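You operate a simulated robot arm through the tools that you are given. There is no shell and no other tool. Be economical: measure what you need, move in short steps, check, and stop when the job is done.

You are at the controls of a simulated robot arm. One attempt, no reset.

TASK
Take the steel ring from the corner bench and leave it on top of the wooden block there. Shut the top die drawer. Take the blue felt pad and put it on the back of the winding bench. Put the M6 clear tub from the middle bench on the corner bench and the M8 clear tub on the back of the winding bench. Any order will do. Set down upright: clear tub.

Only the result counts: the job must be done as asked and must still hold three seconds after the hand-in. Knocking over, shifting, dropping, spilling or breaking anything else fails it.

THE ROBOT
A 6-joint arm with a two-finger gripper on a trunk, on a base that drives. Base frame: it is fixed to the floor where the robot stands at the start and does not move with it; the origin is under the middle of the robot, x ahead of it, y to its left, z up. Units: m, degrees, N and s.
It reaches about 1.298 m from its shoulder. Its first joint turns from -149.0 to 149.0 degrees. Places, roughly: back of the winding bench (24x34 cm) [-2, 0.98, 0.84]; blue felt pad (5x6x5 cm) [-1.4, -0.7, 0.9]; clear tub [0.5, 1.25, 1]; corner bench [0.5, -0.2, 0.8]; steel ring [0.5, 0, 0.75]; top die drawer [-1.1, -0.7, 0.7]; wooden block (5x9x4 cm) [0.5, 0.1, 0.9]. Payload 1.57 kg.
The TCP is the grasp point between the finger pads, 0.021 m short of the fingertips. In the tool frame z runs along the fingers and y along their closing line. The gripper opens to 0.07 m. The gripper's body begins 0.05 m behind the TCP.
Orientation is told as [roll, pitch, yaw] about the base's x, y, z axes, in that order, counted from this pose: with the fingers straight down and closing along the base's y, the tool's x points along the base's -x, its y along +y and its z along -z.

THE INTERFACE
- The arm moves only by the tool arm_command. Its argument "steps" is one flat list of numbers, 7 for each row, row after row: the closure in counts, from 0 (fully open) to 255 (shut), then the shift along the tool's x, y, z in m, then the turn, a rotation vector about the tool's x, y, z in degrees. In form: [hand, x, y, z, rx, ry, rz, hand, x, y, z, rx, ry, rz, ...]. A call has 1 to 10 rows; each row shifts and turns the commanded pose from where the row before left it, along the tool's axes as they then stand. Each row takes 0.2 s and may step no farther than 0.05 m and 8.6 degrees from the row before; otherwise, or with a gripper value out of range, the whole call is refused. A pose out of reach is approached as far as the arm can. The call stops where the force on the tool passes 40 N (or 10 N more than at its start, if that is more) or the arm is blocked; 0.2 s more then pass. Each finger halts on what it meets, pressing with about 25 N; the grip force reading is that of the motor and also rises with nothing between the fingers. The clock runs only during rows and for 0.2 s after the last one: add rows that do not move to give the fingers time. It gives the time, the measured TCP pose, the force on the tool (base axes), the opening and the grip force at its end, in the units of the frame above (readings bear some noise), with the torque about the TCP (base axes, N m) and any sound that the robot's microphone picked up.
- Cameras (640 x 400 px; columns grow to the right, rows downward): "scene" is now at [0.0047, 0.1432, 1.7217]; the picture's right is [-0.50, -0.87, 0.00], its down [-0.81, 0.46, -0.36] and it looks along [0.31, -0.18, -0.93] (base axes); focal length 214 px, centre (320, 200). "wrist" rides on the gripper at [0.079, 0.004, -0.081] in the tool frame; the picture's right is [-0.05, 1.00, 0.00], its down [-0.67, -0.04, -0.74] and it looks along [-0.74, -0.04, 0.67] (tool axes); focal length 256 px, centre (320, 200). There is no depth. A picture from a camera that has moved, and an enlarged one, comes with that camera's place and axes in the base frame and with its lens.
- capture(camera): a new picture of that camera. It takes no simulated time.
- slide_trunk(by): slides the trunk up (or, below 0, down) by that many m; the arm and the scene camera ride with it, the base frame stays. It gives what a move gives, with no picture.
- base_move(legs): drives the robot by 1 to 6 legs, each [ahead, turn to the left] in m and degrees, along the robot's own axes; the way and the turn of a leg run together, so that a leg with both is an arc; at most 1.5 m and 180 degrees a leg. The arm and the cameras ride along, it lands a little off, and it stops where it bumps. It gives what a move gives.
- aim_head(pan, tilt): turns the head with the scene camera to pan (to the left, within 155 degrees either way) and tilt (down, from -29 to 69), counted from straight ahead of the robot. It gives what a move gives.
- inspect(camera, box): a new picture of the part [left, top, right, bottom] of that camera's present view, enlarged. It takes no simulated time.
- close_job(): hands the job in; it is judged then, once.

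Work in short steps. Places have to be worked out from the pictures, the camera data and where the tool is seen: move nearer, look again, correct. Check each grasp and each placing, and mend what went wrong. You have 165 turns and 120 pictures in all, those below and enlarged ones among them. Open the gripper and draw the arm clear of the work before you hand the job in, unless the task says otherwise; then end with one line.

The tools are called after "Request:" as a command line: name --argument value ..., lists and objects as JSON in quotes. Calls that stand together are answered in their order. arm_command: Moves the arm, as the interface text tells. Its arguments: {"type":"object","properties":{"steps":{"type":"array","items":{"type":"number"}}},"required":["steps"]} The other tools are called the same way: slide_trunk (by) slides the trunk up or down; base_move (legs) drives the base; aim_head (pan, tilt) turns the head that bears the scene camera; capture (camera) takes a picture; inspect (camera, box) takes an enlarged picture of a part of a camera's view; close_job () hands the job in.

At the start:

```text
t: 0.0
position: [0.1562, 0.6978, 1.0837]
ee_rot: [0.0, 0.0, -0.6]
contact_force: [0.0, -0.4, 0.0]
torque: [0.03, 0.03, 0.01]
gripper_width: 0.07
gripper_force: 0.1
trunk travel left (down, up): [-0.766, 0.204]
robot x, y, heading: [-0.004, 0.0025, -0.0]
head pan, tilt: [-29.8, 68.8]
```

scene: 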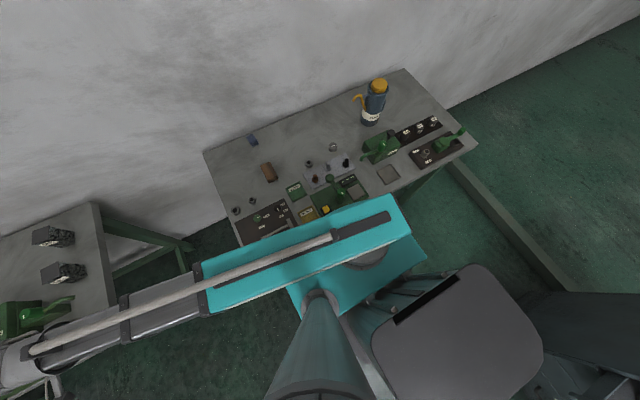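
wrist: 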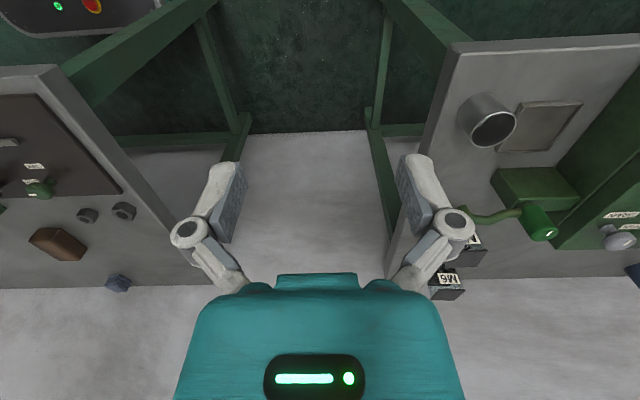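

I begin by surveying: enlarge the corner bench view and look at the middle bench with the head.

Request:
inspect --camera "scene" --box '[200, 60, 480, 240]'

Request:
aim_head --pan 60 --tilt 45

Request:
capture --camera "scene"

```text
2.22 times, centred on (340, 150) of scene
camera zoom: at [0.0047, 0.1432, 1.7217], right [-0.5, -0.87, 0.0], down [-0.81, 0.46, -0.36], along [0.31, -0.18, -0.93], focal length 477 px, centre (276, 311)
```

zoom: 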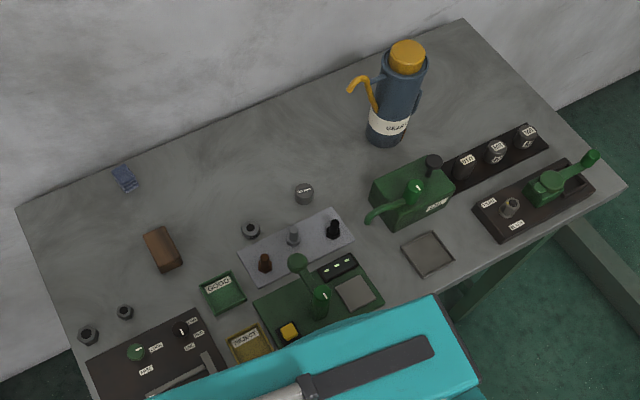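

```text
t: 1.6
position: [0.1574, 0.698, 1.0847]
ee_rot: [0.1, 0.0, -0.5]
contact_force: [0.3, 0.2, 0.6]
torque: [0.01, 0.01, 0.0]
gripper_width: 0.07
gripper_force: 0.0
trunk travel left (down, up): [-0.766, 0.204]
robot x, y, heading: [0.0014, 0.0013, 0.0]
head pan, tilt: [60.0, 45.0]
```

```text
116 pictures are left
camera scene: at [-0.0032, 0.2415, 1.7506], right [0.87, -0.5, 0.0], down [-0.35, -0.61, -0.71], along [0.35, 0.61, -0.71], focal length 214 px, centre (320, 200)
```

scene: 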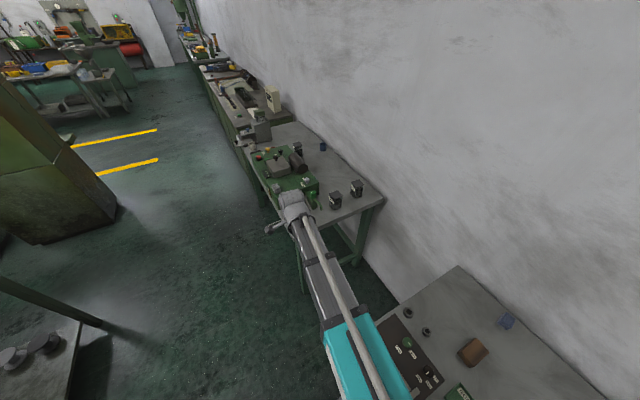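

Next I look at the areas behind: winding bench (left-behind) and die drawer (right-behind), plus the corner bench with the head.

Request:
aim_head --pan 150 --tilt 35

Request:
capture --camera "scene"

Request:
aim_head --pan -150 --tilt 40

Request:
capture --camera "scene"

```text
t: 3.3
position: [0.1572, 0.6988, 1.0841]
ee_rot: [0.0, 0.0, -0.5]
contact_force: [0.5, -0.3, 0.3]
torque: [-0.01, -0.01, -0.04]
gripper_width: 0.0698
gripper_force: 0.0
trunk travel left (down, up): [-0.766, 0.204]
robot x, y, heading: [0.0003, 0.0026, 0.0]
head pan, tilt: [150.0, 35.0]
```

```text
115 pictures are left
camera scene: at [-0.1201, 0.215, 1.7654], right [0.5, 0.87, 0.0], down [0.5, -0.29, -0.82], along [-0.71, 0.41, -0.57], focal length 214 px, centre (320, 200)
```

scene: 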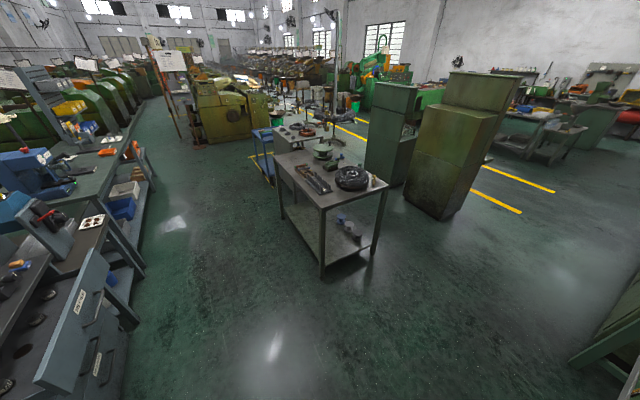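

```text
t: 7.4
position: [0.1559, 0.6979, 1.0841]
ee_rot: [0.0, 0.0, -0.4]
contact_force: [1.0, 0.5, -0.3]
torque: [0.02, -0.02, 0.01]
gripper_width: 0.0701
gripper_force: 0.0
trunk travel left (down, up): [-0.766, 0.204]
robot x, y, heading: [-0.0017, 0.0013, -0.0]
head pan, tilt: [-150.0, 40.0]
```

```text
114 pictures are left
camera scene: at [-0.1174, 0.1284, 1.7578], right [-0.5, 0.87, 0.0], down [0.56, 0.32, -0.77], along [-0.66, -0.38, -0.64], focal length 214 px, centre (320, 200)
```

scene: 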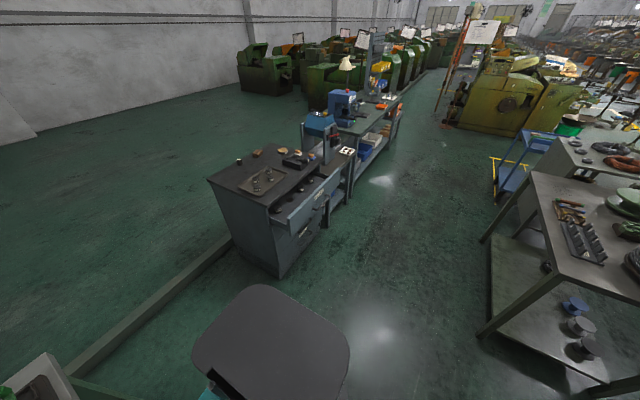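

The die cabinet with an open top drawer is visible. I enlarge it and the winding bench.

Request:
inspect --camera "scene" --box '[200, 80, 400, 280]'

Request:
aim_head --pan 155 --tilt 25

Request:
inspect --camera "scene" --box '[240, 80, 440, 240]'

```text
2.00 times, centred on (300, 180) of scene
camera zoom: at [-0.1174, 0.1284, 1.7578], right [-0.5, 0.87, 0.0], down [0.56, 0.32, -0.77], along [-0.66, -0.38, -0.64], focal length 429 px, centre (360, 240)
```

zoom: 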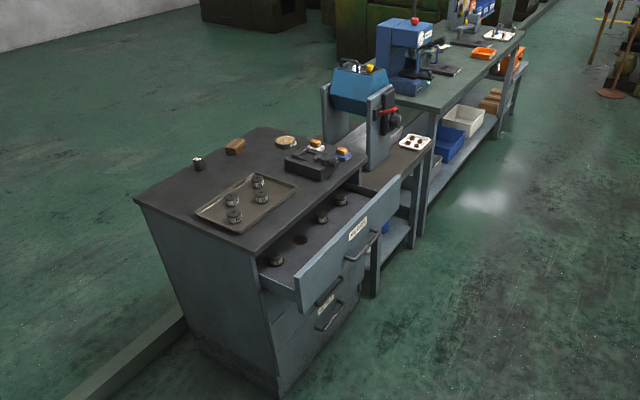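

```text
t: 11.5
position: [0.1566, 0.6986, 1.0839]
ee_rot: [0.0, -0.1, -0.5]
contact_force: [0.6, 0.5, 0.0]
torque: [-0.04, -0.01, 0.02]
gripper_width: 0.0698
gripper_force: 0.0
trunk travel left (down, up): [-0.766, 0.204]
robot x, y, heading: [0.0003, 0.0012, -0.0]
head pan, tilt: [154.7, 25.0]
```

```text
2.50 times, centred on (340, 160) of scene
camera zoom: at [-0.1272, 0.2104, 1.7811], right [0.43, 0.9, 0.0], down [0.38, -0.18, -0.91], along [-0.82, 0.39, -0.42], focal length 536 px, centre (270, 300)
```

zoom: 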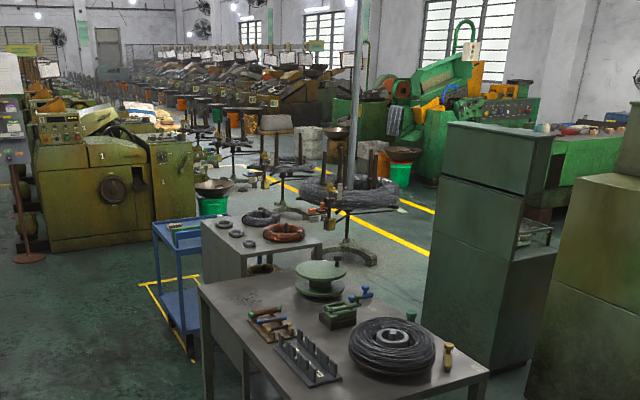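

Now close looks with the wrist camera view at the tubs and the left side of the corner bench.

Request:
inspect --camera "wrist" --box '[380, 140, 640, 320]'

Request:
aim_head --pan -10 --tilt 60

Request:
capture --camera "scene"

```text
2.22 times, centred on (510, 230) of wrist
camera zoom: at [0.0765, 0.7035, 1.1657], right [0.06, 1.0, 0.0], down [0.67, -0.04, 0.74], along [0.74, -0.05, -0.67], focal length 569 px, centre (-102, 133)
```

zoom: 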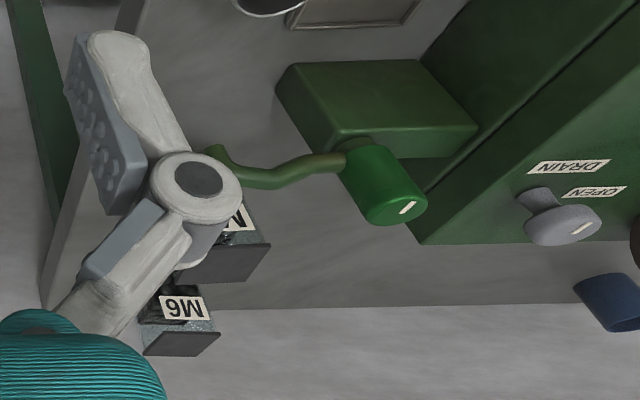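

```text
t: 14.1
position: [0.156, 0.6986, 1.0856]
ee_rot: [0.1, -0.1, -0.4]
contact_force: [-0.6, -0.1, -0.4]
torque: [0.01, 0.0, -0.02]
gripper_width: 0.07
gripper_force: 0.1
trunk travel left (down, up): [-0.766, 0.204]
robot x, y, heading: [-0.0001, 0.0006, -0.1]
head pan, tilt: [-10.0, 60.0]
```

```text
110 pictures are left
camera scene: at [0.0218, 0.1595, 1.7311], right [-0.17, -0.98, 0.0], down [-0.85, 0.15, -0.5], along [0.49, -0.09, -0.87], focal length 214 px, centre (320, 200)
```

scene: 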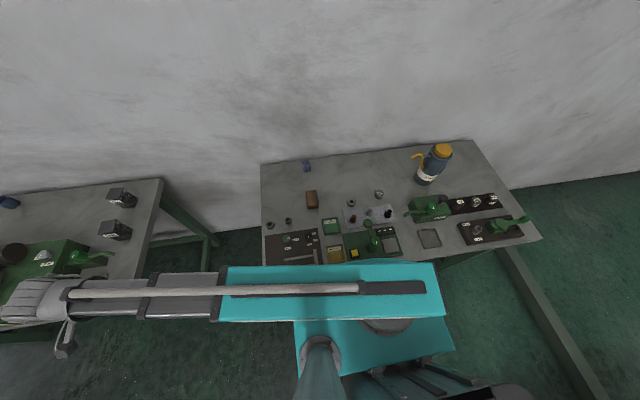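

Enlarge the tubs and the corner bench from here.

Request:
inspect --camera "scene" --box '[60, 160, 180, 260]'

Request:
inspect --camera "scene" --box '[250, 140, 410, 260]'

```text
4.00 times, centred on (120, 210) of scene
camera zoom: at [0.0218, 0.1595, 1.7311], right [-0.17, -0.98, 0.0], down [-0.85, 0.15, -0.5], along [0.49, -0.09, -0.87], focal length 858 px, centre (1120, 160)
```

zoom: 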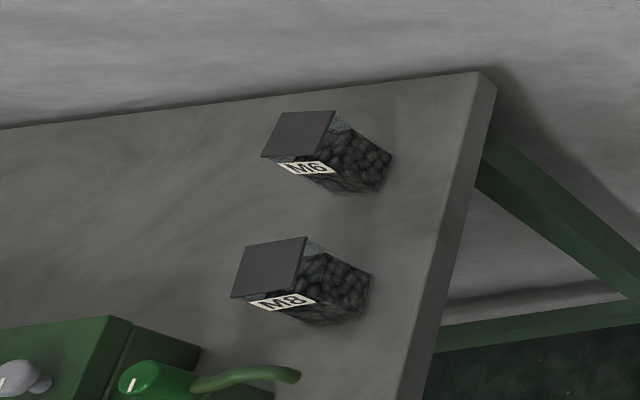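

```text
3.33 times, centred on (330, 200) of scene
camera zoom: at [0.0218, 0.1595, 1.7311], right [-0.17, -0.98, 0.0], down [-0.85, 0.15, -0.5], along [0.49, -0.09, -0.87], focal length 715 px, centre (287, 200)
```

zoom: 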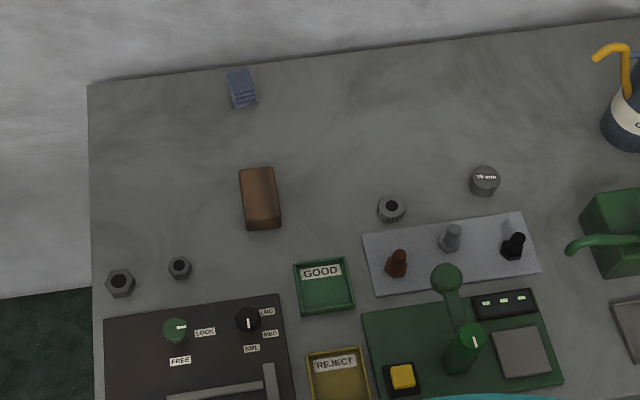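

Ring is the round nut-like part near (0.51,-0.09). Moving the arm towards the corner bench, first partway.

Request:
arm_command --steps '[0, -0.045, -0.02, 0, 0, 0, 0, 0, -0.045, -0.02, 0, 0, 0, 0, 0, -0.045, -0.02, 0, 0, 0, 0, 0, -0.02, -0.045, 0, 0, 0, 0, 0, 0, -0.05, 0, 0, 0, 0, 0, 0, -0.05, 0, 0, 0, 0, 0, 0, -0.05, 0, 0, 0, 0, 0, 0, -0.05, 0, 0, 0, 0, 0, 0, -0.05, 0, 0, 0, 0, 0, 0, -0.05, 0, 0, 0, 0]'

Request:
capture --camera "scene"

```text
t: 16.3
position: [0.3699, 0.3694, 1.084]
ee_rot: [-0.1, 0.0, -0.5]
contact_force: [-0.4, 0.8, -0.3]
torque: [-0.05, -0.02, 0.02]
gripper_width: 0.0701
gripper_force: 0.1
out of reach, approached as far as the arm can: row 8, 9, 10
trunk travel left (down, up): [-0.766, 0.204]
robot x, y, heading: [0.0029, -0.0004, 0.3]
head pan, tilt: [-10.0, 60.0]
```

```text
107 pictures are left
camera scene: at [0.0222, 0.1594, 1.7311], right [-0.17, -0.98, 0.0], down [-0.85, 0.15, -0.5], along [0.49, -0.09, -0.87], focal length 214 px, centre (320, 200)
```

scene: 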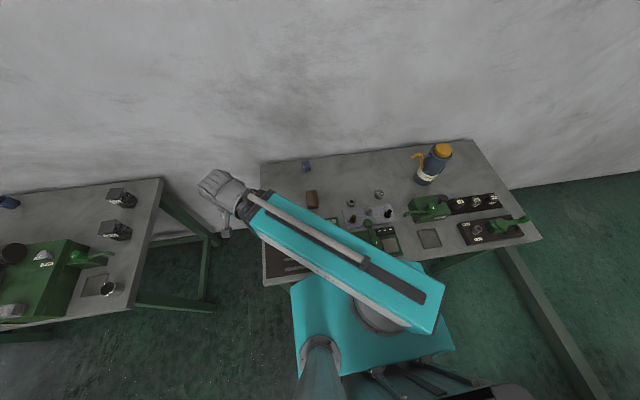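

The target is too near the shoulder from here. I'll back the robot off to roughly (-0.38, 0.5), from which both benches should be reachable.

Request:
base_move --legs '[[-0.38, 0], [0, 90], [0.5, 0], [0, -90]]'

Request:
capture --camera "scene"

Request:
capture --camera "wrist"

```text
t: 33.6
position: [-0.0065, 0.8629, 1.0832]
ee_rot: [-0.1, 0.0, -1.0]
contact_force: [-0.1, 0.6, 0.0]
torque: [-0.01, 0.01, -0.02]
gripper_width: 0.07
gripper_force: 0.1
trunk travel left (down, up): [-0.766, 0.204]
robot x, y, heading: [-0.3777, 0.4959, -0.2]
head pan, tilt: [-10.0, 60.0]
```

```text
106 pictures are left
camera scene: at [-0.357, 0.6548, 1.7311], right [-0.18, -0.98, 0.0], down [-0.85, 0.15, -0.5], along [0.49, -0.09, -0.87], focal length 214 px, centre (320, 200)
```

scene: 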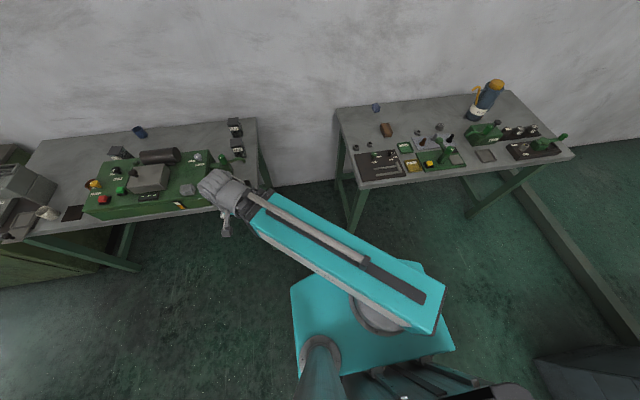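

```text
105 pictures are left
camera wrist: at [-0.0867, 0.8684, 1.1659], right [0.07, 1.0, 0.0], down [0.67, -0.05, 0.74], along [0.74, -0.05, -0.67], focal length 256 px, centre (320, 200)
```

wrist: 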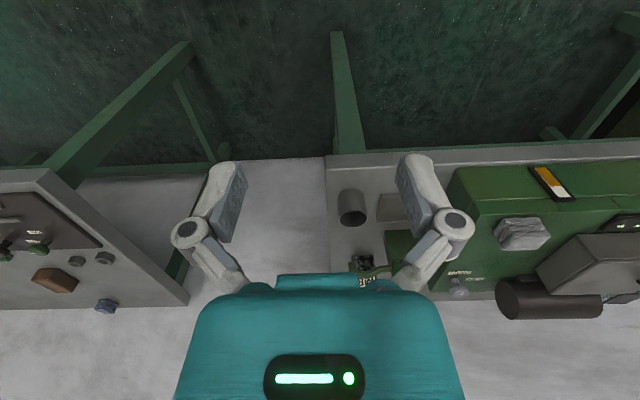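

Swing the TCP forward, then across towards the ring.

Request:
arm_command --steps '[0, -0.05, 0, 0, 0, 0, 0, 0, -0.05, 0, 0, 0, 0, 0, 0, -0.045, -0.02, 0, 0, 0, 0, 0, -0.045, -0.02, 0, 0, 0, 0, 0, -0.045, -0.02, 0, 0, 0, 0, 0, -0.045, -0.02, 0, 0, 0, 0, 0, -0.02, -0.045, 0, 0, 0, 0, 0, 0, -0.05, 0, 0, 0, 0, 0, 0, -0.05, 0, 0, 0, 0, 0, 0, -0.05, 0, 0, 0, 0]'

Request:
arm_command --steps '[0, 0, -0.05, 0, 0, 0, 0, 0, 0, -0.05, 0, 0, 0, 0, 0, 0, -0.05, 0, 0, 0, 0, 0, 0, -0.05, 0, 0, 0, 0, 0, 0, -0.05, 0, 0, 0, 0, 0, 0, -0.05, 0, 0, 0, 0, 0, 0, -0.05, 0, 0, 0, 0, 0, 0, -0.05, 0, 0, 0, 0, 0, 0, -0.05, 0, 0, 0, 0, 0, 0, -0.05, 0, 0, 0, 0]'

Request:
capture --camera "wrist"

```text
t: 35.8
position: [0.29, 0.5818, 1.0854]
ee_rot: [0.0, 0.1, -1.1]
contact_force: [-0.3, 0.6, -0.7]
torque: [0.02, -0.02, -0.01]
gripper_width: 0.07
gripper_force: 0.1
trunk travel left (down, up): [-0.766, 0.204]
robot x, y, heading: [-0.3824, 0.4951, -0.0]
head pan, tilt: [-10.0, 60.0]
```

```text
t: 38.0
position: [0.2802, 0.0799, 1.0845]
ee_rot: [0.0, 0.1, -1.1]
contact_force: [-0.6, -0.5, -0.5]
torque: [-0.01, 0.01, -0.02]
gripper_width: 0.0702
gripper_force: 0.0
trunk travel left (down, up): [-0.766, 0.204]
robot x, y, heading: [-0.3795, 0.5, -0.2]
head pan, tilt: [-10.0, 60.0]
```

```text
104 pictures are left
camera wrist: at [0.1991, 0.086, 1.1656], right [0.07, 1.0, 0.0], down [0.67, -0.05, 0.74], along [0.74, -0.05, -0.67], focal length 256 px, centre (320, 200)
```

wrist: 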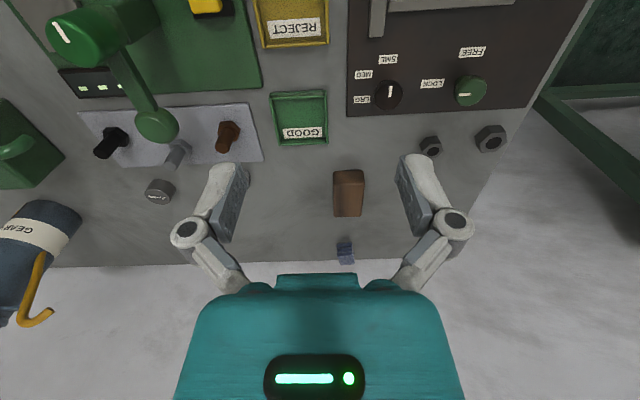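

Ring is hidden behind the left finger; shift another -0.17 in y and look.

Request:
arm_command --steps '[0, 0, -0.05, 0, 0, 0, 0, 0, 0, -0.05, 0, 0, 0, 0, 0, 0, -0.05, 0, 0, 0, 0, 0, 0, -0.02, 0, 0, 0, 0]'

Request:
capture --camera "wrist"

```text
t: 39.0
position: [0.2755, -0.0903, 1.0853]
ee_rot: [0.0, 0.1, -1.1]
contact_force: [0.4, 0.1, 0.1]
torque: [0.03, -0.03, 0.02]
gripper_width: 0.07
gripper_force: 0.0
trunk travel left (down, up): [-0.766, 0.204]
robot x, y, heading: [-0.3805, 0.4969, -0.1]
head pan, tilt: [-10.0, 60.0]
```

```text
103 pictures are left
camera wrist: at [0.1947, -0.0837, 1.1656], right [0.07, 1.0, 0.0], down [0.67, -0.05, 0.74], along [0.74, -0.05, -0.67], focal length 256 px, centre (320, 200)
```

wrist: 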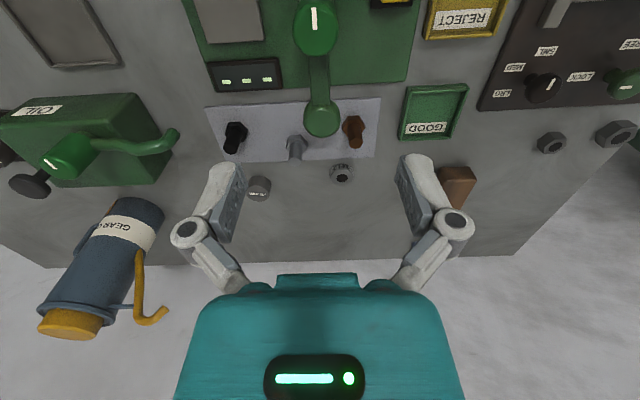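

Ring triangulates to about (0.48,-0.068,0.85). Hover closer over it.

Request:
arm_command --steps '[0, -0.045, 0.005, 0.015, 0, 0, 0, 0, -0.045, 0.005, 0.015, 0, 0, 0, 0, -0.04, 0.005, 0.02, 0, 0, 0, 0, -0.03, 0.005, 0.03, 0, 0, 0, 0, 0, 0.004, 0.04, 0, 0, 0]'

Request:
capture --camera "wrist"

```text
t: 40.2
position: [0.435, -0.0667, 1.085]
ee_rot: [-0.1, 0.0, -1.2]
contact_force: [-0.3, -0.5, -0.9]
torque: [-0.02, -0.02, -0.01]
gripper_width: 0.0701
gripper_force: 0.0
out of reach, approached as far as the arm can: row 1, 2, 3, 4, 5
trunk travel left (down, up): [-0.766, 0.204]
robot x, y, heading: [-0.38, 0.4966, -0.1]
head pan, tilt: [-10.0, 60.0]
```

```text
102 pictures are left
camera wrist: at [0.3557, -0.0614, 1.166], right [0.07, 1.0, 0.0], down [0.67, -0.05, 0.74], along [0.74, -0.06, -0.67], focal length 256 px, centre (320, 200)
```

wrist: 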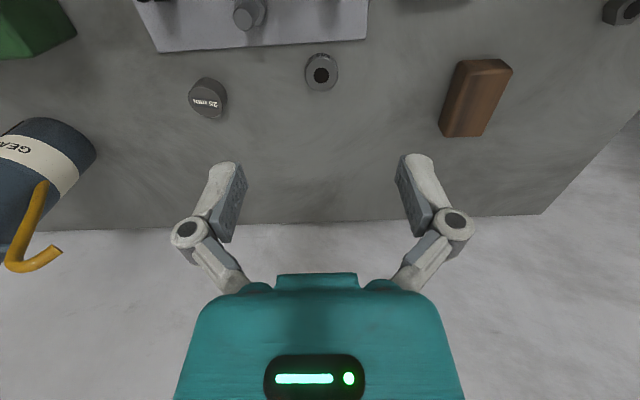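

Height seems limited by the arm here, so I lower with the trunk while correcting x,y.

Request:
slide_trunk --by -0.12

Request:
arm_command --steps '[0, -0.03, -0.003, 0, 0, 0, 1, 0, 0, 0, 0, 0, 0, 0]'

Request:
capture --camera "wrist"

```text
t: 41.7
position: [0.4358, -0.0692, 0.9645]
ee_rot: [-0.1, 0.1, -1.1]
contact_force: [-0.2, 0.5, 0.0]
torque: [-0.05, 0.04, 0.0]
gripper_width: 0.0703
gripper_force: 0.0
trunk travel left (down, up): [-0.646, 0.324]
robot x, y, heading: [-0.3801, 0.498, 0.1]
head pan, tilt: [-10.0, 60.0]
```

```text
t: 42.3
position: [0.4658, -0.0715, 0.9641]
ee_rot: [-0.1, 0.0, -2.2]
contact_force: [0.1, -0.5, -0.4]
torque: [-0.01, 0.02, -0.01]
gripper_width: 0.0702
gripper_force: 0.1
trunk travel left (down, up): [-0.646, 0.324]
robot x, y, heading: [-0.3806, 0.4939, -0.1]
head pan, tilt: [-10.0, 60.0]
```

```text
101 pictures are left
camera wrist: at [0.3859, -0.0642, 1.0455], right [0.09, 1.0, 0.0], down [0.67, -0.06, 0.74], along [0.74, -0.07, -0.67], focal length 256 px, centre (320, 200)
```

wrist: 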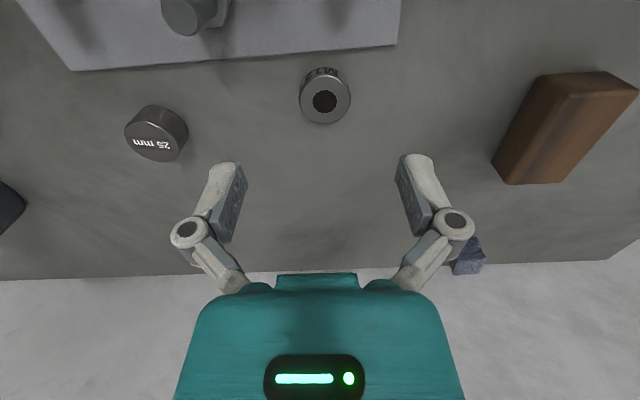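

Ring ~36 mm across, top near z≈0.876, at (0.474,-0.069). Correct and lower to z≈0.90, then look.

Request:
arm_command --steps '[0, -0.008, 0.002, 0, 0, 0, -2.2, 0, 0, 0, 0, 0, 0, 0]'

Request:
slide_trunk --by -0.06

Request:
capture --camera "wrist"

```text
t: 42.9
position: [0.475, -0.0701, 0.9633]
ee_rot: [-0.1, 0.1, 0.1]
contact_force: [-0.4, 0.1, 0.2]
torque: [0.02, -0.01, 0.0]
gripper_width: 0.0699
gripper_force: 0.0
trunk travel left (down, up): [-0.646, 0.324]
robot x, y, heading: [-0.384, 0.497, -0.3]
head pan, tilt: [-10.0, 60.0]
```

```text
t: 43.9
position: [0.4734, -0.0703, 0.9046]
ee_rot: [-0.2, 0.1, 0.1]
contact_force: [-0.1, -0.2, 1.1]
torque: [0.02, 0.03, -0.01]
gripper_width: 0.07
gripper_force: 0.1
trunk travel left (down, up): [-0.586, 0.384]
robot x, y, heading: [-0.3787, 0.4979, -0.2]
head pan, tilt: [-10.0, 60.0]
```

```text
100 pictures are left
camera wrist: at [0.3936, -0.0655, 0.9858], right [0.05, 1.0, 0.0], down [0.67, -0.03, 0.74], along [0.74, -0.04, -0.67], focal length 256 px, centre (320, 200)
```

wrist: 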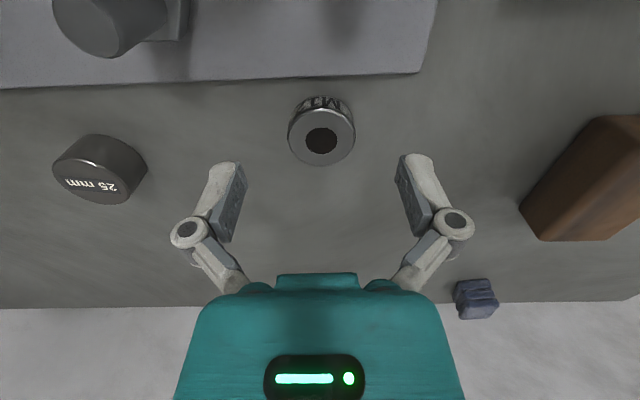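

Ring is centered between the fingers; bench surface estimated ≈0.853. Lower 0.025 to check clearance from a close view.

Request:
slide_trunk --by -0.024

Request:
capture --camera "wrist"

```text
t: 44.6
position: [0.4739, -0.0693, 0.8797]
ee_rot: [-0.2, 0.0, 0.2]
contact_force: [0.3, -0.3, -0.8]
torque: [0.01, 0.01, -0.02]
gripper_width: 0.0698
gripper_force: 0.2
trunk travel left (down, up): [-0.562, 0.408]
robot x, y, heading: [-0.3807, 0.4961, -0.3]
head pan, tilt: [-10.0, 60.0]
```

```text
99 pictures are left
camera wrist: at [0.3936, -0.0655, 0.9617], right [0.05, 1.0, 0.0], down [0.67, -0.03, 0.74], along [0.74, -0.04, -0.67], focal length 256 px, centre (320, 200)
```

wrist: 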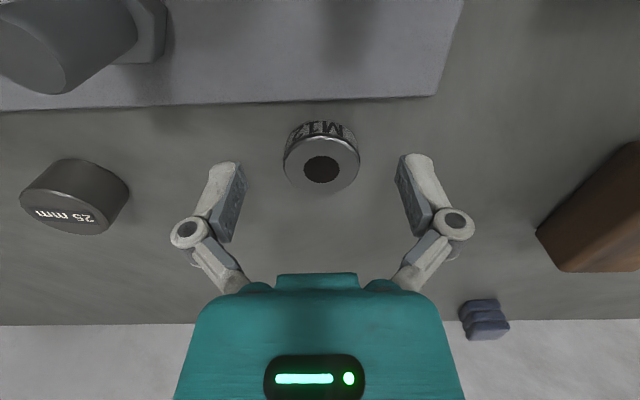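

Lower 2 mm more and close on the ring.

Request:
slide_trunk --by -0.002

Request:
arm_command --steps '[100, 0, 0, 0, 0, 0, 0, 200, 0, 0, 0, 0, 0, 0, 255, 0, 0, 0, 0, 0, 0, 255, 0, 0, 0, 0, 0, 0, 255, 0, 0, 0, 0, 0, 0]'

Request:
capture --camera "wrist"

```text
t: 45.1
position: [0.4743, -0.0708, 0.8781]
ee_rot: [0.0, 0.1, 0.1]
contact_force: [0.0, -0.7, -0.2]
torque: [0.03, 0.0, 0.0]
gripper_width: 0.0701
gripper_force: 0.1
trunk travel left (down, up): [-0.56, 0.41]
robot x, y, heading: [-0.3791, 0.4962, -0.2]
head pan, tilt: [-10.0, 60.0]
```

```text
t: 46.3
position: [0.474, -0.0705, 0.8782]
ee_rot: [-0.1, 0.1, 0.1]
contact_force: [0.0, 0.5, 1.1]
torque: [-0.06, -0.03, -0.01]
gripper_width: 0.0368
gripper_force: 24.6
trunk travel left (down, up): [-0.56, 0.41]
robot x, y, heading: [-0.3784, 0.4991, -0.2]
head pan, tilt: [-10.0, 60.0]
```

```text
98 pictures are left
camera wrist: at [0.3936, -0.0654, 0.9599], right [0.05, 1.0, 0.0], down [0.67, -0.03, 0.74], along [0.74, -0.04, -0.67], focal length 256 px, centre (320, 200)
```

wrist: 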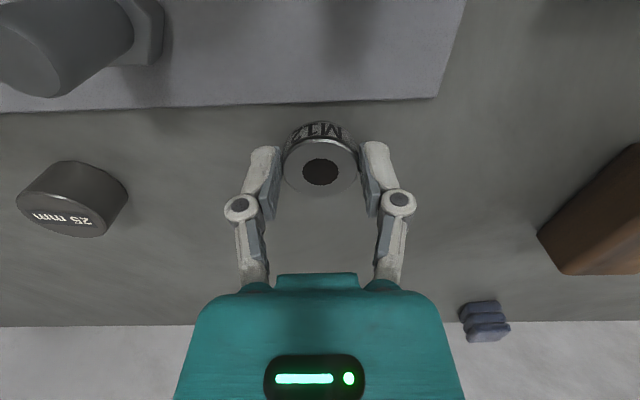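

Gripped (0.0368). Lift and move toward the block.

Request:
slide_trunk --by 0.1

Request:
arm_command --steps '[255, 0, 0.045, 0, 0, 0, 0, 255, 0, 0.045, 0, 0, 0, 0, 255, 0, 0.045, 0, 0, 0, 0, 255, 0, 0.04, 0, 0, 0, 0]'

Request:
capture --camera "wrist"

```text
t: 47.6
position: [0.4746, -0.0698, 0.9777]
ee_rot: [0.0, 0.0, 0.0]
contact_force: [0.2, 0.4, -0.6]
torque: [0.02, 0.02, 0.0]
gripper_width: 0.0371
gripper_force: 24.9
trunk travel left (down, up): [-0.66, 0.31]
robot x, y, heading: [-0.3756, 0.4971, -0.1]
head pan, tilt: [-10.0, 60.0]
```

```text
t: 48.6
position: [0.4735, 0.1062, 0.9775]
ee_rot: [-0.1, 0.2, 0.0]
contact_force: [1.1, 0.7, -0.8]
torque: [-0.02, 0.03, -0.02]
gripper_width: 0.0368
gripper_force: 25.6
trunk travel left (down, up): [-0.66, 0.31]
robot x, y, heading: [-0.3767, 0.4979, -0.2]
head pan, tilt: [-10.0, 60.0]
```

```text
97 pictures are left
camera wrist: at [0.3928, 0.11, 1.0597], right [0.05, 1.0, 0.0], down [0.67, -0.03, 0.74], along [0.74, -0.04, -0.67], focal length 256 px, centre (320, 200)
```

wrist: 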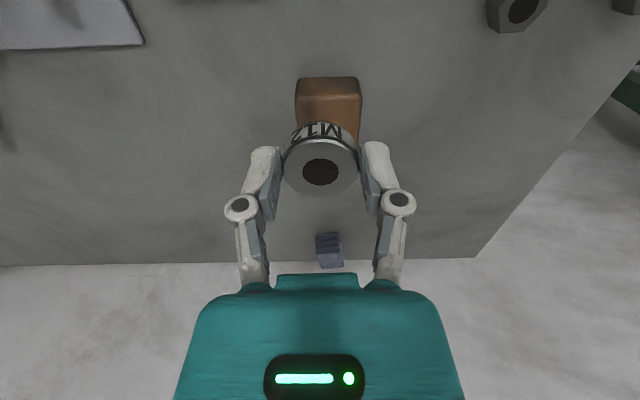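

Block top centre estimated at (0.51,0.106). Shift there and lower to just above.

Request:
arm_command --steps '[255, -0.036, 0.001, 0, 0, 0, 0, 255, 0, 0, 0, 0, 0, 0]'

Request:
slide_trunk --by -0.042

Request:
capture --camera "wrist"

```text
t: 49.2
position: [0.5107, 0.1058, 0.9776]
ee_rot: [-0.1, 0.1, 0.2]
contact_force: [-0.8, -0.3, -0.4]
torque: [-0.02, 0.01, -0.03]
gripper_width: 0.0369
gripper_force: 24.9
trunk travel left (down, up): [-0.66, 0.31]
robot x, y, heading: [-0.3795, 0.4981, -0.2]
head pan, tilt: [-10.0, 60.0]
```

```text
t: 50.1
position: [0.5095, 0.1077, 0.9367]
ee_rot: [-0.1, 0.0, 0.0]
contact_force: [-1.0, -0.1, -1.0]
torque: [-0.04, 0.01, 0.02]
gripper_width: 0.0369
gripper_force: 24.8
trunk travel left (down, up): [-0.618, 0.352]
robot x, y, heading: [-0.3794, 0.4976, -0.2]
head pan, tilt: [-10.0, 60.0]
```

```text
96 pictures are left
camera wrist: at [0.4296, 0.111, 1.0177], right [0.05, 1.0, 0.0], down [0.67, -0.03, 0.74], along [0.74, -0.04, -0.67], focal length 256 px, centre (320, 200)
```

wrist: 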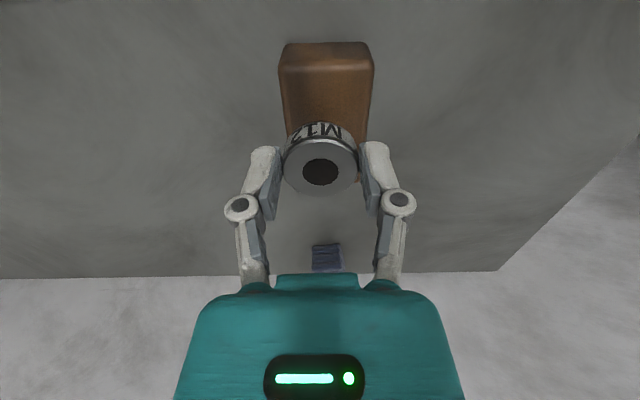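

Aligned over the block; lower in small steps watching force.

Request:
arm_command --steps '[255, 0, 0.003, 0, 0, 0, 0]'

Request:
slide_trunk --by -0.014

Request:
slide_trunk --by -0.003

Request:
capture --camera "wrist"

```text
t: 50.5
position: [0.5105, 0.1099, 0.9359]
ee_rot: [0.0, 0.2, 0.2]
contact_force: [0.0, 0.2, -0.9]
torque: [-0.03, 0.04, -0.02]
gripper_width: 0.0367
gripper_force: 25.3
trunk travel left (down, up): [-0.618, 0.352]
robot x, y, heading: [-0.3806, 0.4994, -0.0]
head pan, tilt: [-10.0, 60.0]
```

```text
t: 51.1
position: [0.51, 0.1095, 0.9222]
ee_rot: [0.0, 0.1, 0.1]
contact_force: [-0.2, -0.9, -1.6]
torque: [0.0, 0.01, 0.02]
gripper_width: 0.0365
gripper_force: 24.9
trunk travel left (down, up): [-0.604, 0.366]
robot x, y, heading: [-0.3814, 0.4957, -0.0]
head pan, tilt: [-10.0, 60.0]
```

```text
t: 51.6
position: [0.5105, 0.1093, 0.9196]
ee_rot: [0.1, 0.1, 0.0]
contact_force: [0.4, -0.8, -1.6]
torque: [0.04, -0.02, 0.02]
gripper_width: 0.0372
gripper_force: 24.8
trunk travel left (down, up): [-0.601, 0.369]
robot x, y, heading: [-0.378, 0.4976, -0.3]
head pan, tilt: [-10.0, 60.0]
```

```text
95 pictures are left
camera wrist: at [0.4299, 0.1142, 1.0006], right [0.05, 1.0, 0.0], down [0.67, -0.03, 0.74], along [0.74, -0.04, -0.67], focal length 256 px, centre (320, 200)
```

wrist: 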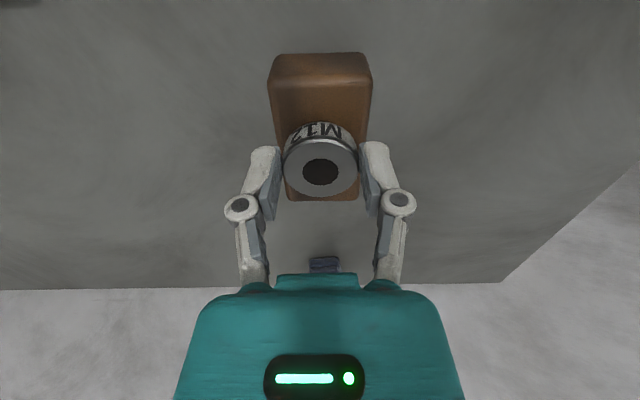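

No contact yet; lower further by 2 mm steps.

Request:
slide_trunk --by -0.002

Request:
slide_trunk --by -0.0015

Request:
inspect --camera "wrist" --box '[240, 40, 400, 210]'

```text
t: 52.1
position: [0.5105, 0.1087, 0.9173]
ee_rot: [0.0, 0.1, 0.0]
contact_force: [0.3, 0.5, -0.8]
torque: [-0.01, 0.01, -0.01]
gripper_width: 0.0369
gripper_force: 25.4
trunk travel left (down, up): [-0.599, 0.371]
robot x, y, heading: [-0.3804, 0.4963, -0.2]
head pan, tilt: [-10.0, 60.0]
```

```text
t: 52.6
position: [0.5108, 0.1103, 0.9145]
ee_rot: [0.0, 0.1, 0.1]
contact_force: [-0.4, -0.3, -1.1]
torque: [-0.01, -0.01, -0.03]
gripper_width: 0.0367
gripper_force: 25.2
trunk travel left (down, up): [-0.597, 0.373]
robot x, y, heading: [-0.3794, 0.4955, -0.4]
head pan, tilt: [-10.0, 60.0]
```

```text
2.35 times, centred on (320, 125) of wrist
camera zoom: at [0.4299, 0.1142, 0.9971], right [0.05, 1.0, 0.0], down [0.67, -0.03, 0.74], along [0.74, -0.04, -0.67], focal length 602 px, centre (320, 376)
```

zoom: 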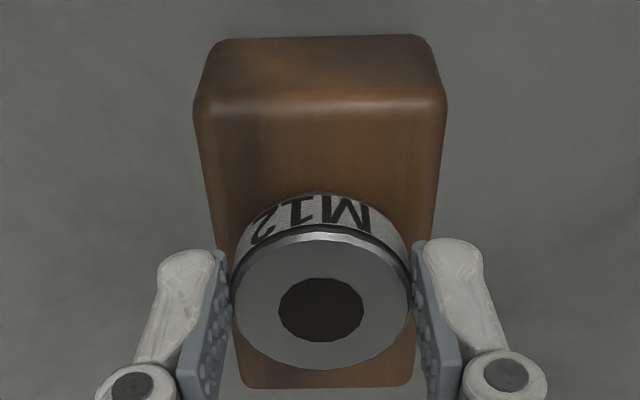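

Continue lowering in small steps until force shows.

Request:
slide_trunk --by -0.002

Request:
slide_trunk --by -0.002

Request:
slide_trunk --by -0.002

Request:
inspect --camera "wrist" --box '[240, 40, 400, 210]'

```text
t: 53.2
position: [0.508, 0.1091, 0.913]
ee_rot: [0.1, 0.0, 0.0]
contact_force: [0.2, 0.4, -1.3]
torque: [0.0, 0.01, -0.02]
gripper_width: 0.0369
gripper_force: 24.7
trunk travel left (down, up): [-0.595, 0.375]
robot x, y, heading: [-0.3809, 0.4981, -0.2]
head pan, tilt: [-10.0, 60.0]
```

```text
t: 53.7
position: [0.51, 0.109, 0.9136]
ee_rot: [0.0, -0.2, 0.1]
contact_force: [5.7, -1.7, 16.8]
torque: [-0.06, -0.2, -0.1]
gripper_width: 0.037
gripper_force: 24.8
trunk travel left (down, up): [-0.593, 0.377]
robot x, y, heading: [-0.3795, 0.498, -0.3]
head pan, tilt: [-10.0, 60.0]
```

```text
t: 54.2
position: [0.5082, 0.1102, 0.91]
ee_rot: [-0.1, 0.0, 0.1]
contact_force: [2.4, -1.7, 14.2]
torque: [-0.01, -0.08, -0.03]
gripper_width: 0.037
gripper_force: 25.2
trunk travel left (down, up): [-0.591, 0.379]
robot x, y, heading: [-0.3803, 0.4981, -0.3]
head pan, tilt: [-10.0, 60.0]
```

```text
2.35 times, centred on (320, 125) of wrist
camera zoom: at [0.4287, 0.1145, 0.9923], right [0.05, 1.0, 0.0], down [0.67, -0.03, 0.74], along [0.74, -0.04, -0.67], focal length 602 px, centre (320, 376)
```

zoom: 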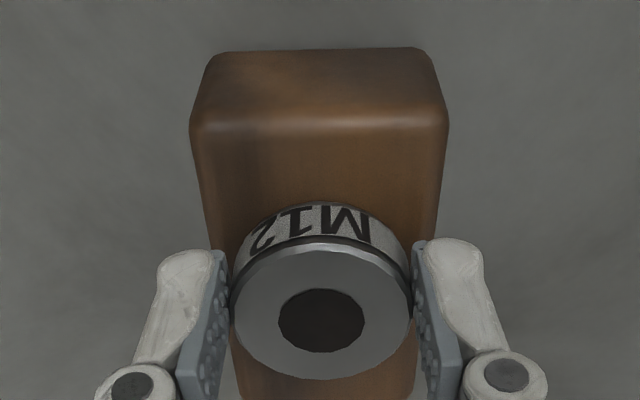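

Contact with ~15 N. Release and raise.

Request:
arm_command --steps '[110, 0, 0, 0, 0, 0, 0, 60, 0, 0, 0, 0, 0, 0, 0, 0, 0, 0, 0, 0, 0, 0, 0, 0, 0, 0, 0, 0]'

Request:
slide_trunk --by 0.1

Request:
capture --camera "wrist"

```text
t: 55.2
position: [0.5106, 0.1105, 0.9098]
ee_rot: [-0.1, 0.0, 0.1]
contact_force: [0.0, 0.5, 0.8]
torque: [-0.02, 0.03, 0.01]
gripper_width: 0.0699
gripper_force: 0.1
trunk travel left (down, up): [-0.591, 0.379]
robot x, y, heading: [-0.3796, 0.4934, -0.4]
head pan, tilt: [-10.0, 60.0]
```

```text
t: 56.5
position: [0.5098, 0.1106, 1.0102]
ee_rot: [0.0, 0.1, 0.0]
contact_force: [-0.1, 0.3, 0.1]
torque: [0.02, 0.01, 0.01]
gripper_width: 0.0698
gripper_force: 0.1
trunk travel left (down, up): [-0.691, 0.279]
robot x, y, heading: [-0.3812, 0.4964, -0.5]
head pan, tilt: [-10.0, 60.0]
```

```text
92 pictures are left
camera wrist: at [0.43, 0.1142, 1.0911], right [0.05, 1.0, 0.0], down [0.67, -0.03, 0.74], along [0.74, -0.04, -0.67], focal length 256 px, centre (320, 200)
```

wrist: 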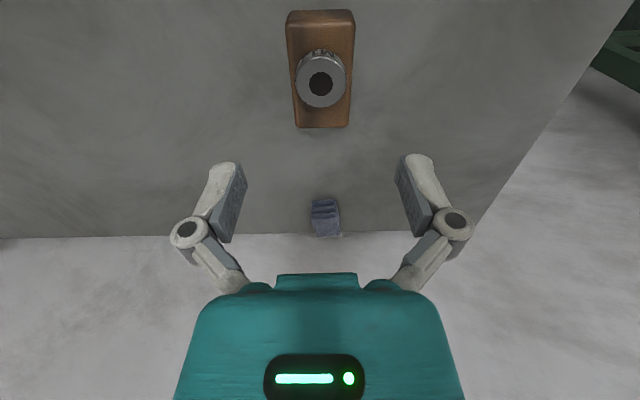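

Ring is sitting on the block. Raise and swing over to the tubs on the middle bench.

Request:
slide_trunk --by 0.17

Request:
arm_command --steps '[0, 0.02, 0.045, 0, 0, 0, 0, 0, 0.02, 0.045, 0, 0, 0, 0, 0, 0.02, 0.045, 0, 0, 0, 0, 0, 0.02, 0.045, 0, 0, 0, 0, 0, 0.02, 0.045, 0, 0, 0, 0, 0, 0.02, 0.045, 0, 0, 0, 0, 0, 0.02, 0.045, 0, 0, 0, 0, 0, 0, 0.05, 0, 0, 0, 0, 0, 0, 0.05, 0, 0, 0, 0, 0, 0, 0.05, 0, 0, 0, 0]'

Request:
arm_command --steps '[0, 0, 0.05, 0, 0, 0, 0, 0, 0, 0.05, 0, 0, 0, 0, 0, 0, 0.05, 0, 0, 0, 0, 0, 0, 0.05, 0, 0, 0, 0, 0, 0, 0.05, 0, 0, 0, 0, 0, 0, 0.05, 0, 0, 0, 0, 0, 0, 0.05, 0, 0, 0, 0]'

Request:
capture --camera "wrist"

```text
t: 58.5
position: [0.5104, 0.1103, 1.1803]
ee_rot: [-0.2, 0.0, 0.1]
contact_force: [0.0, -0.5, 0.8]
torque: [0.01, 0.0, -0.02]
gripper_width: 0.0701
gripper_force: 0.0
trunk travel left (down, up): [-0.861, 0.109]
robot x, y, heading: [-0.3795, 0.4962, -0.4]
head pan, tilt: [-10.0, 60.0]
```

```text
t: 60.6
position: [0.3699, 0.5747, 1.1799]
ee_rot: [-0.1, 0.2, 0.2]
contact_force: [-0.6, -0.6, -1.1]
torque: [-0.02, 0.04, 0.02]
gripper_width: 0.0699
gripper_force: 0.1
trunk travel left (down, up): [-0.861, 0.109]
robot x, y, heading: [-0.3763, 0.497, 0.0]
head pan, tilt: [-10.0, 60.0]
```

```text
t: 62.2
position: [0.3697, 0.9265, 1.1796]
ee_rot: [-0.2, 0.1, 0.0]
contact_force: [0.3, 0.2, -0.2]
torque: [-0.02, 0.01, -0.02]
gripper_width: 0.0699
gripper_force: 0.1
trunk travel left (down, up): [-0.861, 0.109]
robot x, y, heading: [-0.379, 0.5006, -0.4]
head pan, tilt: [-10.0, 60.0]
```

```text
91 pictures are left
camera wrist: at [0.2898, 0.9308, 1.2609], right [0.05, 1.0, 0.0], down [0.67, -0.03, 0.74], along [0.74, -0.04, -0.67], focal length 256 px, centre (320, 200)
```

wrist: 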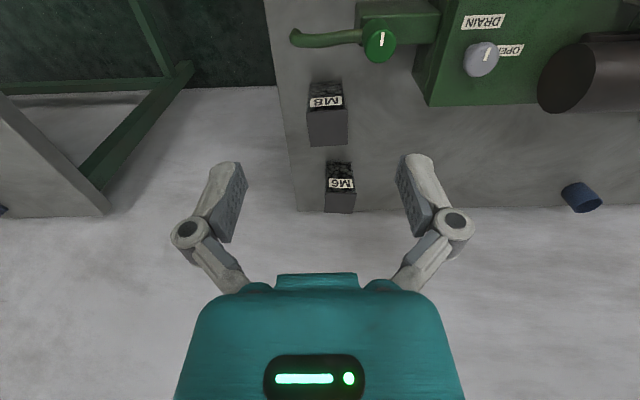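

Both tubs: lid z≈0.93, M8 at (0.496,0.932), M6 at (0.657,0.951), ~57 mm wide. Move above M6 and lower partway to check alignment.

Request:
arm_command --steps '[0, -0.048, 0.004, 0, 0, 0, 0, 0, -0.048, 0.004, 0, 0, 0, 0, 0, -0.048, 0.004, 0, 0, 0, 0, 0, -0.048, 0.004, 0, 0, 0, 0, 0, -0.048, 0.004, 0, 0, 0, 0, 0, -0.025, 0.004, 0, 0, 0, 0, 0, 0, 0, 0, 0, 0, 0]'

Request:
slide_trunk --by -0.14

Request:
capture --camera "wrist"

```text
t: 63.9
position: [0.6341, 0.9485, 1.1789]
ee_rot: [-0.1, 0.1, 0.1]
contact_force: [-0.4, 0.2, -0.1]
torque: [0.0, 0.0, 0.0]
gripper_width: 0.0702
gripper_force: 0.1
trunk travel left (down, up): [-0.861, 0.109]
robot x, y, heading: [-0.3763, 0.4965, -0.2]
head pan, tilt: [-10.0, 60.0]
```

```text
t: 65.5
position: [0.6339, 0.9494, 1.0394]
ee_rot: [0.0, 0.1, 0.1]
contact_force: [0.1, 0.7, -0.7]
torque: [-0.03, 0.02, -0.01]
gripper_width: 0.0701
gripper_force: 0.1
trunk travel left (down, up): [-0.721, 0.249]
robot x, y, heading: [-0.3829, 0.4948, -0.5]
head pan, tilt: [-10.0, 60.0]
```

```text
90 pictures are left
camera wrist: at [0.5529, 0.9535, 1.1213], right [0.05, 1.0, 0.0], down [0.67, -0.03, 0.74], along [0.74, -0.04, -0.67], focal length 256 px, centre (320, 200)
```

wrist: 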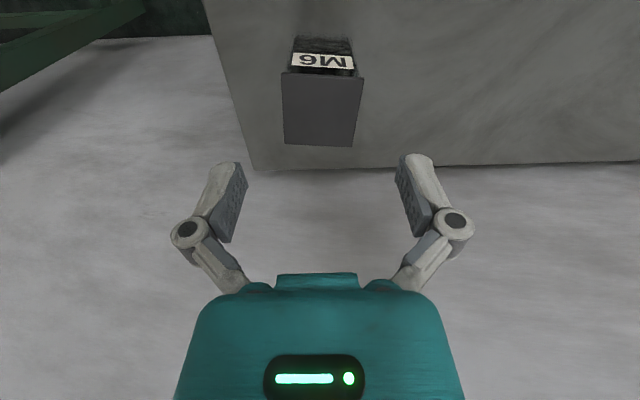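

M6 lid centre ≈(0.660,0.948), yaw ≈ -5.5°, width 60 mm. Align and lower to just above the lid.

Request:
arm_command --steps '[0, -0.026, -0.0017, 0, 0, 0, 5.5, 0, 0, 0, 0, 0, 0, 0]'

Request:
slide_trunk --by -0.07

Request:
capture --camera "wrist"

```text
t: 66.1
position: [0.6598, 0.9472, 1.0397]
ee_rot: [-0.1, 0.0, -5.5]
contact_force: [-0.2, -0.2, -0.4]
torque: [-0.02, -0.04, 0.04]
gripper_width: 0.0698
gripper_force: 0.1
trunk travel left (down, up): [-0.721, 0.249]
robot x, y, heading: [-0.3815, 0.498, -0.1]
head pan, tilt: [-10.0, 60.0]
```

```text
t: 67.2
position: [0.659, 0.947, 0.9697]
ee_rot: [-0.1, 0.2, -5.4]
contact_force: [-0.1, 1.4, 0.1]
torque: [0.03, 0.02, -0.02]
gripper_width: 0.0698
gripper_force: 0.1
trunk travel left (down, up): [-0.651, 0.319]
robot x, y, heading: [-0.3773, 0.4946, 0.0]
head pan, tilt: [-10.0, 60.0]
```

```text
89 pictures are left
camera wrist: at [0.58, 0.9595, 1.0512], right [0.15, 0.99, 0.0], down [0.66, -0.1, 0.74], along [0.74, -0.11, -0.67], focal length 256 px, centre (320, 200)
```

wrist: 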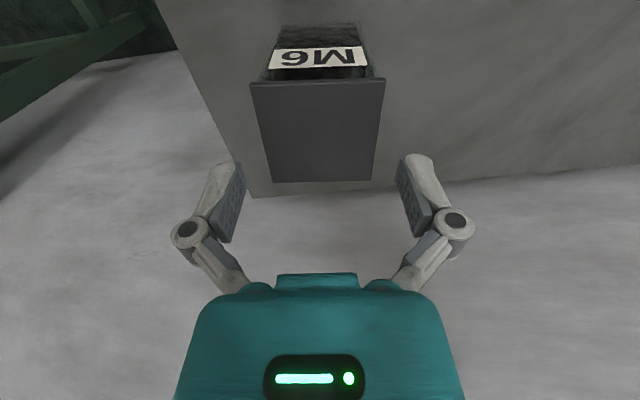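

Well aligned. Lower over the tub to z≈0.90 and close.

Request:
slide_trunk --by -0.045

Request:
slide_trunk --by -0.025

Request:
arm_command --steps '[60, 0, 0, 0, 0, 0, 0, 255, 0, 0, 0, 0, 0, 0, 255, 0, 0, 0, 0, 0, 0, 255, 0, 0, 0, 0, 0, 0]'

Request:
capture --camera "wrist"

```text
t: 68.1
position: [0.6582, 0.9468, 0.9241]
ee_rot: [0.0, 0.1, -5.4]
contact_force: [-0.5, 0.2, -0.2]
torque: [0.04, -0.01, 0.0]
gripper_width: 0.07
gripper_force: 0.0
trunk travel left (down, up): [-0.606, 0.364]
robot x, y, heading: [-0.3816, 0.4967, -0.1]
head pan, tilt: [-10.0, 60.0]
```

```text
t: 68.7
position: [0.6582, 0.9471, 0.9055]
ee_rot: [0.1, -0.3, -5.3]
contact_force: [-2.5, -0.7, 33.7]
torque: [-0.01, -0.12, -0.13]
gripper_width: 0.071
gripper_force: 0.1
trunk travel left (down, up): [-0.582, 0.388]
robot x, y, heading: [-0.3805, 0.4957, -0.3]
head pan, tilt: [-10.0, 60.0]
stopped: the force on the tool passed its limit at 51 N (the readings are from after the stop); the commanded pose is now the measured one
```

```text
t: 69.7
position: [0.6589, 0.9464, 0.907]
ee_rot: [0.2, -0.3, -5.5]
contact_force: [-2.6, 0.1, 35.2]
torque: [0.01, 0.04, -0.12]
gripper_width: 0.0709
gripper_force: 24.4
trunk travel left (down, up): [-0.582, 0.388]
robot x, y, heading: [-0.3808, 0.4979, -0.4]
head pan, tilt: [-10.0, 60.0]
```

```text
88 pictures are left
camera wrist: at [0.5784, 0.9588, 0.9862], right [0.15, 0.99, 0.0], down [0.66, -0.1, 0.75], along [0.74, -0.11, -0.66], focal length 256 px, centre (320, 200)
```

wrist: 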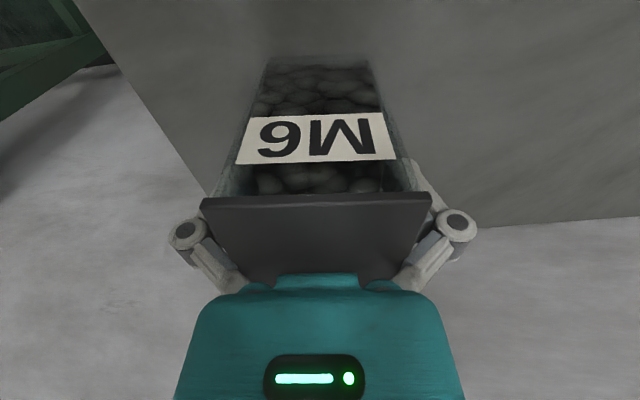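

The palm/fingers met something at 34 N and the fingers stay at 71 mm. Reopen, raise 15 mm, and look.

Request:
arm_command --steps '[0, 0, 0, 0, 0, 0, 0, 0, 0, 0, 0, 0, 0, 0, 0, 0, 0, 0, 0, 0, 0]'

Request:
slide_trunk --by 0.012

Request:
inspect --camera "wrist" --box '[160, 60, 480, 280]'

```text
t: 70.5
position: [0.6586, 0.9471, 0.9062]
ee_rot: [0.2, -0.3, -5.4]
contact_force: [-2.8, -1.9, 33.4]
torque: [0.0, -0.09, -0.14]
gripper_width: 0.0712
gripper_force: 25.3
trunk travel left (down, up): [-0.582, 0.388]
robot x, y, heading: [-0.378, 0.4963, -0.2]
head pan, tilt: [-10.0, 60.0]
```

```text
t: 71.1
position: [0.6618, 0.9476, 0.911]
ee_rot: [0.1, -0.1, -5.3]
contact_force: [0.6, -0.7, -0.2]
torque: [0.02, 0.01, -0.01]
gripper_width: 0.0701
gripper_force: 0.1
trunk travel left (down, up): [-0.594, 0.376]
robot x, y, heading: [-0.3785, 0.4974, -0.4]
head pan, tilt: [-10.0, 60.0]
```

```text
1.82 times, centred on (320, 170) of wrist
camera zoom: at [0.5824, 0.9604, 0.9929], right [0.15, 0.99, 0.0], down [0.66, -0.1, 0.75], along [0.74, -0.11, -0.67], focal length 465 px, centre (320, 254)
```

zoom: 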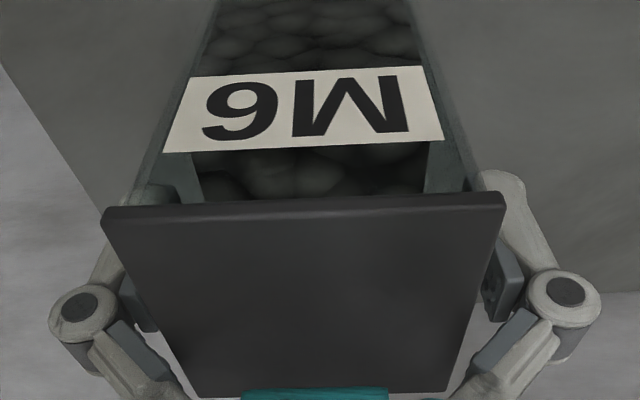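

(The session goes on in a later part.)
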